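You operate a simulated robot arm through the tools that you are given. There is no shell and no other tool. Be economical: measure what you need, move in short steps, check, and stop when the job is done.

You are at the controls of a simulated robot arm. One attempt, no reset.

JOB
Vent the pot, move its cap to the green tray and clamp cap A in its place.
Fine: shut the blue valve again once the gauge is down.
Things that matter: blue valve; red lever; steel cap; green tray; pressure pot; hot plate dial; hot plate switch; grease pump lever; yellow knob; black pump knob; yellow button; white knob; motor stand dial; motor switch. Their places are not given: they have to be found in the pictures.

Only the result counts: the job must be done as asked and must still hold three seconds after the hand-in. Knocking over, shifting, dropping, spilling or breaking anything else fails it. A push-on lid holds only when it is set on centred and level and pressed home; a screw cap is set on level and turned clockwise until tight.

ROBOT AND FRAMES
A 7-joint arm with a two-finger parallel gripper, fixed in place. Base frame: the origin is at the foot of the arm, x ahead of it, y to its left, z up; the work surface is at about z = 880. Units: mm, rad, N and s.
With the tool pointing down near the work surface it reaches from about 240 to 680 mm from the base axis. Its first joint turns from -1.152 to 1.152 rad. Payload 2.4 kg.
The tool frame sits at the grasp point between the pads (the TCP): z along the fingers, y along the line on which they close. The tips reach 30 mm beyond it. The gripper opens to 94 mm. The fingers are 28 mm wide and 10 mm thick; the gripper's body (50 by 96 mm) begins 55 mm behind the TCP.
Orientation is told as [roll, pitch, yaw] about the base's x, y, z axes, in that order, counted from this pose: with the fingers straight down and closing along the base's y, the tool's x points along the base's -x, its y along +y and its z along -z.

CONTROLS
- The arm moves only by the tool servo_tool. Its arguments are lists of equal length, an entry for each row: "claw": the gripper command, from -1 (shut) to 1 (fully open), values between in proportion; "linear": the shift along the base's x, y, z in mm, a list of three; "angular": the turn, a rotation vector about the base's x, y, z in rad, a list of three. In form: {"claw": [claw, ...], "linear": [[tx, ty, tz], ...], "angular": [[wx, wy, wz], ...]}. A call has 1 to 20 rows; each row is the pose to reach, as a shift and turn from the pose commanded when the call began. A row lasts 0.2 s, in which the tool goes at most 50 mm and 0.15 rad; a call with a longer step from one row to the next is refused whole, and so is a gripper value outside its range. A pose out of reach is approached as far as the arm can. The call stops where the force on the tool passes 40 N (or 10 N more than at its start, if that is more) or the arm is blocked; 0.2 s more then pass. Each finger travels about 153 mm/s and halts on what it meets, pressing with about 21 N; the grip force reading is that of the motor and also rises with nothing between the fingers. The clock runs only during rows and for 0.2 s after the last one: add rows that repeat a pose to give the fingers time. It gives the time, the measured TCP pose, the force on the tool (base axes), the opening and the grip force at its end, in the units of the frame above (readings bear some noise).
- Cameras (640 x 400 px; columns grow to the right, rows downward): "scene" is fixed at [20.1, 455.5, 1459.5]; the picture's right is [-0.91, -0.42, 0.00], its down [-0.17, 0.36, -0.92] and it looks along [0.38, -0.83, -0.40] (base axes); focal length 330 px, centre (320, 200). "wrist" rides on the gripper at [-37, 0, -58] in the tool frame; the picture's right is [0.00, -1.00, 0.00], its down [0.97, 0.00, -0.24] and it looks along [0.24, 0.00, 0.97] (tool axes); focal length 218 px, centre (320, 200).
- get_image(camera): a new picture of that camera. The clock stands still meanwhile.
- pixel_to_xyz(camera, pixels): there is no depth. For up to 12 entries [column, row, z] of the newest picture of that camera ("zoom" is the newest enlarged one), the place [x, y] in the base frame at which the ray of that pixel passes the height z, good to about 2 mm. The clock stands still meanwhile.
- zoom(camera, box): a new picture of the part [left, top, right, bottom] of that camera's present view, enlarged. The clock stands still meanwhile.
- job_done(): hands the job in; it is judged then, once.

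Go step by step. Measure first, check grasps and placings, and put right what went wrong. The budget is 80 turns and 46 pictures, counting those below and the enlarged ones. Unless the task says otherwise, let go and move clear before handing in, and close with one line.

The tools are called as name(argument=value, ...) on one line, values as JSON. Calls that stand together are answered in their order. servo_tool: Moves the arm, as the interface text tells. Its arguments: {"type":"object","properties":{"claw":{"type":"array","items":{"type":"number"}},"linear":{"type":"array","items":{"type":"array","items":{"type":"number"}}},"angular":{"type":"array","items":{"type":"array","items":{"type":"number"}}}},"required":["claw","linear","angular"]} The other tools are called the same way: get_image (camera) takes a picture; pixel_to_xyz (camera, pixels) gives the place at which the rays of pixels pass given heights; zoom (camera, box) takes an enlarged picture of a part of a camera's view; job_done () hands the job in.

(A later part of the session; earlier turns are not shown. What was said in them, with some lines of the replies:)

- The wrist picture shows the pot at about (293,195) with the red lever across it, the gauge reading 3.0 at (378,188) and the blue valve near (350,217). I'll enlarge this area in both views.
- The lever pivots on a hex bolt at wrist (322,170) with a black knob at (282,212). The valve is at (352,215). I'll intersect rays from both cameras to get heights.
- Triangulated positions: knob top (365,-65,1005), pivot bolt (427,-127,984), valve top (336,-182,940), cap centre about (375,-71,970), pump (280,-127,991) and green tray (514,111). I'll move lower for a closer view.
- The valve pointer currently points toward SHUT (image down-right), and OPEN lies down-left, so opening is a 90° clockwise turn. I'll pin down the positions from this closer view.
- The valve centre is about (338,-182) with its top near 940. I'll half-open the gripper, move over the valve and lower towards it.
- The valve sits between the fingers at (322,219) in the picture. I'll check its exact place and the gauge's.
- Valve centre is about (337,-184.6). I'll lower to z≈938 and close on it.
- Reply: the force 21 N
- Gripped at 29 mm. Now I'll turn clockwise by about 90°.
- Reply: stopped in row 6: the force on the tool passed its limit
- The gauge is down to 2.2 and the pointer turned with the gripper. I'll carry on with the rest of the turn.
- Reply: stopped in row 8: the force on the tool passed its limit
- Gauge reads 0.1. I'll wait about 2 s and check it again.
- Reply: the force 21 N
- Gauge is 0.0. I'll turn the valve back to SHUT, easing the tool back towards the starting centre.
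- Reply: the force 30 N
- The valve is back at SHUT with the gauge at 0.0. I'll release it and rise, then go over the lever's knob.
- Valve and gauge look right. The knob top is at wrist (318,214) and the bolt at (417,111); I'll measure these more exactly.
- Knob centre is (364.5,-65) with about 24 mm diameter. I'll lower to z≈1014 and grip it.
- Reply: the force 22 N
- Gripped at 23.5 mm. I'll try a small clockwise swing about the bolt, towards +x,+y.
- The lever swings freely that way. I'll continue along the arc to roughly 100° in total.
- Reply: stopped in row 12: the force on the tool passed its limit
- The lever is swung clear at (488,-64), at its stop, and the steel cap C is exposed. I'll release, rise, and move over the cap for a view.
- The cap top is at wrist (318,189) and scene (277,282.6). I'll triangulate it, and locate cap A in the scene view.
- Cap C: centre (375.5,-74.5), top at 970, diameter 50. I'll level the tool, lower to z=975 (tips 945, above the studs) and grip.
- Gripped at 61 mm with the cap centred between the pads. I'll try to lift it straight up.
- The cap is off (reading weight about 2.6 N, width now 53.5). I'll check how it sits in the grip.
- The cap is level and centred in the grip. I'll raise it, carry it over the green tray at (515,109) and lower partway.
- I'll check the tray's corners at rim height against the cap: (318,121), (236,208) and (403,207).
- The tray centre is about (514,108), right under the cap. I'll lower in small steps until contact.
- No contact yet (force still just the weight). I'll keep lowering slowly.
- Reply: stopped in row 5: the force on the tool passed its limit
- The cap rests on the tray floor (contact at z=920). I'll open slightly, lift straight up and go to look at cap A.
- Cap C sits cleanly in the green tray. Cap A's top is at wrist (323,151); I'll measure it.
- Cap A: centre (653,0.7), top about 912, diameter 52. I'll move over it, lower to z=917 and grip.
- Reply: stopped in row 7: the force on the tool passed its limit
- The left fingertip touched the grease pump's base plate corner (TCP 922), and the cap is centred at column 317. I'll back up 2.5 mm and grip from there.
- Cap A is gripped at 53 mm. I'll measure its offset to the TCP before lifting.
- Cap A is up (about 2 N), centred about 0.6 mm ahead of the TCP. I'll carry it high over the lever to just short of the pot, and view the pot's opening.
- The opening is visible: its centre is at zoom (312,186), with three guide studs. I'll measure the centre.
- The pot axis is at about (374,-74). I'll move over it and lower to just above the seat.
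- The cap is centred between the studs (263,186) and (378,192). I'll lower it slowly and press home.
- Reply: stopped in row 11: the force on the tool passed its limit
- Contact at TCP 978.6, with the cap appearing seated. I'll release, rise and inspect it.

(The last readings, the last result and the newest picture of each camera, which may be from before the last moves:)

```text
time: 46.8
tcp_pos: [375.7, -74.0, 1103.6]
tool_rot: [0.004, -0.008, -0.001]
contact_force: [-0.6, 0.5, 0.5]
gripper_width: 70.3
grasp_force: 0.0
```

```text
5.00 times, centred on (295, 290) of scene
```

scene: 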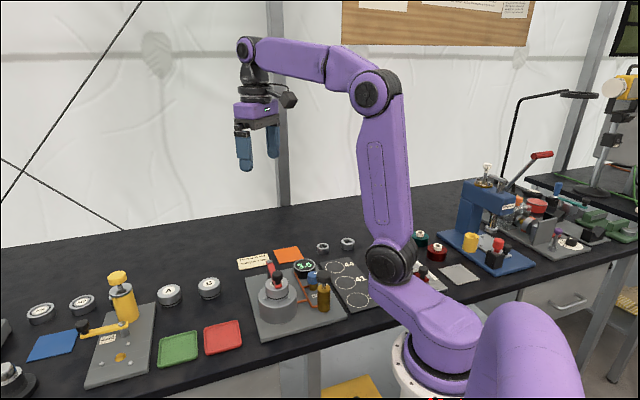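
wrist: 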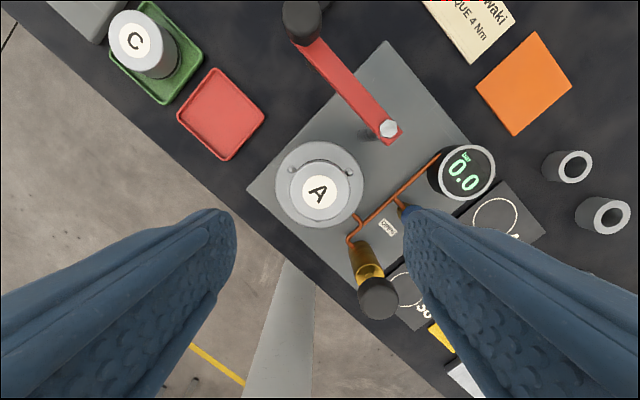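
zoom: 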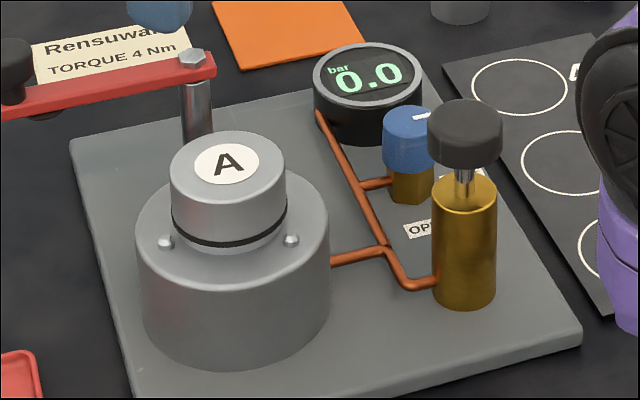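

Cap A sits like C did, perhaps a millimetre high. I'll press it down with the closed fingers on the centre of its top.

servo_tool(claw=[0, -0.6, -1, -1, -1, -1, -1, -1, -1, -1, -1, -1, -1], linear=[[-1, 0, -30], [-1, -0.5, -60], [-1, -0.5, -85], [-1, -0.5, -95], [-1, -0.5, -98], [-1, -0.5, -100], [-1, -0.5, -102], [-1, -0.5, -104], [-1, -0.5, -106], [-1, -0.5, -108], [-1, -0.5, -110], [-1, -0.5, -112], [-1, -0.5, -114]], angular=[[-0.004, 0.007, 0], [-0.004, 0.007, 0], [-0.004, 0.007, 0], [-0.004, 0.007, 0], [-0.004, 0.007, 0], [-0.004, 0.007, 0], [-0.004, 0.007, 0], [-0.004, 0.007, 0], [-0.004, 0.007, 0], [-0.004, 0.007, 0], [-0.004, 0.007, 0], [-0.004, 0.007, 0], [-0.004, 0.007, 0]])

```text
time: 48.5
tcp_pos: [373.8, -75.1, 1003.5]
tool_rot: [-0.001, -0.002, 0.0]
contact_force: [-5.3, 1.6, 13.3]
gripper_width: 0.0
grasp_force: 20.8
stopped in row 8: the force on the tool passed its limit (the readings are from after the stop); the commanded pose is now the measured one
```

Firm at tip height about 973. I'll press once more, rise, and compare.

servo_tool(claw=[-1, -1, -1, -1, -1, -1, -1], linear=[[0, 0, -1], [0, 0, -2], [0, 0, -3], [0, 0, -4], [0, 0, -5], [0, 0, -6], [0, 0, -7]], angular=[[0, 0, 0], [0, 0, 0], [0, 0, 0], [0, 0, 0], [0, 0, 0], [0, 0, 0], [0, 0, 0]])

servo_tool(claw=[-1, -1, 0, 0, 0, 0, 0, 0, 0, 0, 0, 0, 0, 0, 0, 0], linear=[[0, 0, 30], [0, 0, 70], [15, 0, 85], [30, 2, 85], [45, 4, 85], [60, 6, 85], [75, 8, 85], [90, 10, 85], [105, 10, 85], [112, 10, 85], [112, 10, 85], [112, 10, 85], [112, 10, 85], [112, 10, 85], [112, 10, 85], [112, 10, 85]], angular=[[0, 0, 0], [0, 0, 0], [0, 0, -0.13], [0, 0, -0.26], [0, 0, -0.39], [0, 0, -0.52], [0, 0, -0.65], [0, 0, -0.78], [0, 0, -0.91], [0, 0, -1.04], [0, 0, -1.17], [0, 0, -1.3], [0, 0, -1.43], [0, 0, -1.5], [0, 0, -1.57], [0, 0, -1.57]])

zoom(camera="scene", box=[245, 250, 345, 330])

get_image(camera="wrist")

```text
time: 48.9
tcp_pos: [374.4, -76.2, 1004.2]
tool_rot: [-0.005, -0.002, -0.001]
contact_force: [-4.9, 1.3, 14.2]
gripper_width: 0.1
grasp_force: 21.1
stopped in row 2: the force on the tool passed its limit (the readings are from after the stop); the commanded pose is now the measured one
```

```text
time: 52.3
tcp_pos: [486.1, -65.4, 1089.2]
tool_rot: [-0.003, -0.004, -1.573]
contact_force: [-0.8, 0.0, 0.4]
gripper_width: 47.0
grasp_force: 0.1
```

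```text
5.00 times, centred on (295, 290) of scene
```

zoom: 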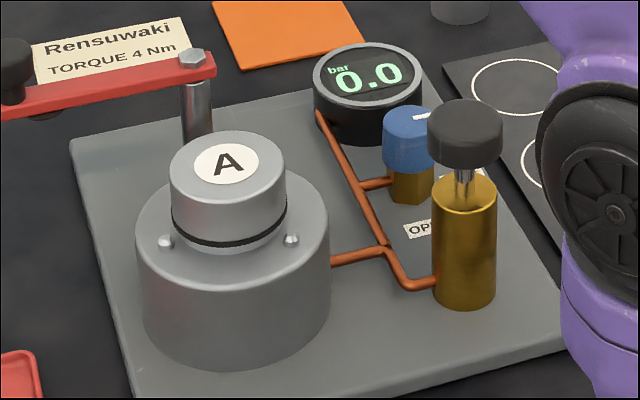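

```text
8 pictures are left
```

wrist: 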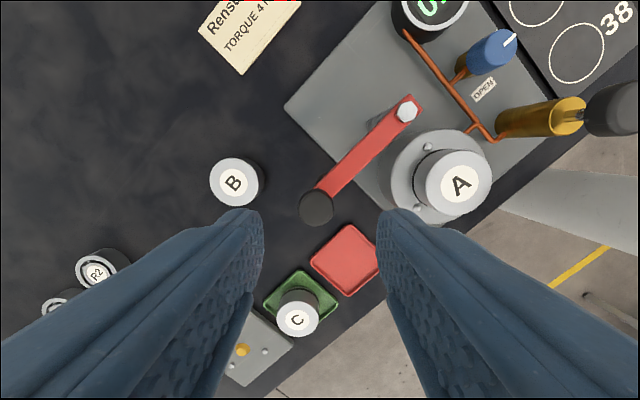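

Cap A did not move under the press, so it's seated. Now I'll measure the lever's knob at wrist (317,207).

pixel_to_xyz(camera="wrist", pixels=[[317, 208, 1005], [299, 208, 1005], [335, 208, 1005], [407, 110, 984]])

```text
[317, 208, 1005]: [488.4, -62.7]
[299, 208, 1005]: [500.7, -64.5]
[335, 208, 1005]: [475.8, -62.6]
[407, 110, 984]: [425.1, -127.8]
```

The knob is at (488.4,-63.4). I'll lower and grip it.

servo_tool(claw=[0, 0, 0, 0, -0.5, -1, -1], linear=[[2, 2, -30], [2, 2, -60], [2, 2, -74], [2, 2, -74], [2, 2, -74], [2, 2, -74], [2, 2, -74]], angular=[[0, 0, 0], [0, 0, 0], [0, 0, 0], [0, 0, 0], [0, 0, 0], [0, 0, 0], [0, 0, 0]])

```text
time: 53.9
tcp_pos: [490.5, -62.7, 1015.3]
tool_rot: [-0.003, -0.003, -1.57]
contact_force: [0.4, -0.1, -6.1]
gripper_width: 23.4
grasp_force: 44.6
```

Gripped at 23.4 mm. I'll swing the lever back along the arc, 90° counter-clockwise.

servo_tool(claw=[-1, -1, -1, -1, -1, -1, -1, -1, -1, -1, -1, -1, -1], linear=[[-8.7, 7.6, 0], [-18.3, 14, 0], [-28.6, 19.1, 0], [-39.6, 22.8, 0], [-50.9, 25, 0], [-62.4, 25.8, 0], [-73.9, 25, 0], [-85.2, 22.8, 0], [-96.1, 19.1, 0], [-106.5, 14, 0], [-116.1, 7.6, 0], [-124.8, 0, 0], [-124.8, 0, 0]], angular=[[0, 0, 0.131], [0, 0, 0.262], [0, 0, 0.393], [0, 0, 0.524], [0, 0, 0.654], [0, 0, 0.785], [0, 0, 0.916], [0, 0, 1.047], [0, 0, 1.178], [0, 0, 1.309], [0, 0, 1.44], [0, 0, 1.571], [0, 0, 1.571]])

zoom(camera="scene", box=[245, 250, 345, 330])

```text
time: 55.9
tcp_pos: [394.0, -43.1, 1014.7]
tool_rot: [-0.001, -0.006, -0.411]
contact_force: [-3.2, 3.0, 5.4]
gripper_width: 23.3
grasp_force: 45.0
stopped in row 10: the force on the tool passed its limit (the readings are from after the stop); the commanded pose is now the measured one
```

```text
5.00 times, centred on (295, 290) of scene
```

zoom: 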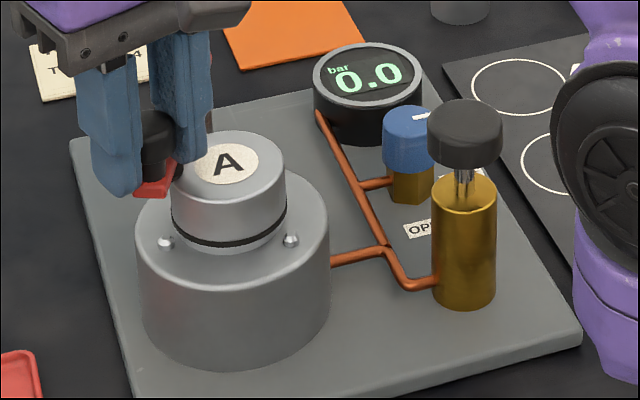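

The swing stopped at about 111°, as the lever reached the cap. I'll look closer at the contact.

zoom(camera="scene", box=[255, 262, 305, 302])

```text
10.00 times, centred on (280, 282) of scene
```

zoom: 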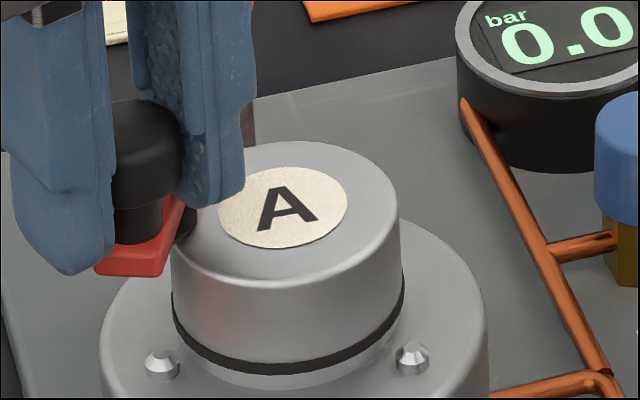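

The rubber pad under the lever has just met the cap's top edge, and the cap sits flat with no gap. That is the normal clamping pressure, so I'll continue the arc in finer steps.

servo_tool(claw=[-1, -1, -1, -1, -1, -1, -1, -1, -1, -1, -1, -1], linear=[[-2.6, -1.7, 0], [-5.1, -3.5, 0], [-7.8, -4.9, 0], [-10.6, -6.3, 0], [-13.2, -8, 0], [-15.9, -9.6, 0], [-18.5, -11.4, 0], [-21, -13.2, 0], [-23.4, -15.2, 0], [-25.7, -17.2, 0], [-27.5, -19.3, 0], [-29.2, -21.4, 0]], angular=[[0, 0, 0.035], [0, 0, 0.07], [0, 0, 0.105], [0, 0, 0.14], [0, 0, 0.175], [0, 0, 0.21], [0, 0, 0.245], [0, 0, 0.28], [0, 0, 0.315], [0, 0, 0.35], [0, 0, 0.38], [0, 0, 0.41]])

```text
time: 58.6
tcp_pos: [363.3, -62.6, 1013.8]
tool_rot: [0.002, 0.0, 0.0]
contact_force: [-4.0, 7.4, 9.1]
gripper_width: 23.3
grasp_force: 44.6
stopped in row 12: the force on the tool passed its limit (the readings are from after the stop); the commanded pose is now the measured one
```

The lever is back at (363.3,-62.6), matching its original clamped place (362.6,-63.1). I'll release, rise and check.

servo_tool(claw=[-0.3, 0, 0, 0, 0, 0, 0], linear=[[0, 0, 0], [0, 0, 0], [0, 0, 25], [0, 0, 65], [0, 0, 105], [0, 0, 145], [0, 0, 145]], angular=[[0, 0, 0], [0, 0, 0], [0, 0, 0], [0, 0, 0], [0, 0, 0], [0, 0, 0], [0, 0, 0]])

zoom(camera="scene", box=[245, 250, 345, 330])

get_image(camera="wrist")

get_image(camera="scene")

```text
time: 60.2
tcp_pos: [362.6, -62.0, 1160.3]
tool_rot: [0.001, 0.002, -0.003]
contact_force: [-0.1, -0.5, -0.9]
gripper_width: 47.0
grasp_force: 0.1
```

```text
5.00 times, centred on (295, 290) of scene
```

zoom: 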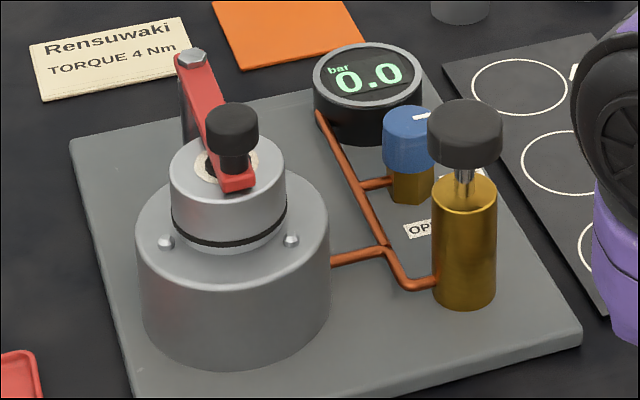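

```text
4 pictures are left
```

wrist: 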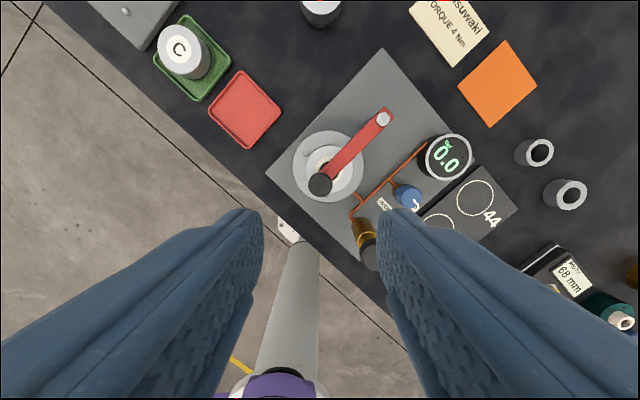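

```text
3 pictures are left
```

scene: 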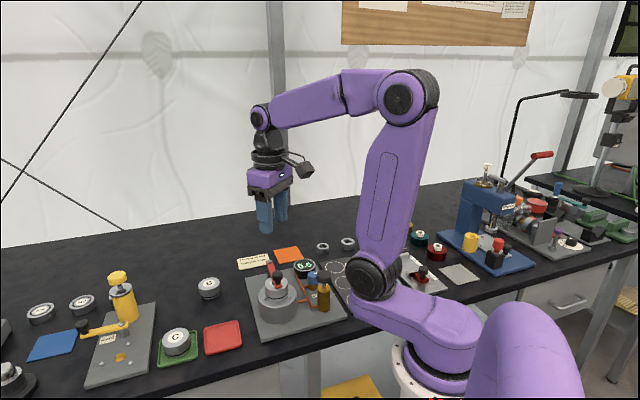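

The pictures show the lever clamped over cap A exactly as at the start, cap C in the green tray, the valve at SHUT, the gauge at 0.0 and the arm clear. Handing in.

job_done()

```text
The job is handed in.
```

I vented the pot to 0.0 bar and shut the blue valve again. I moved the old cap (C) to the green tray, and cap A now sits on the pot with the red lever clamped over it.
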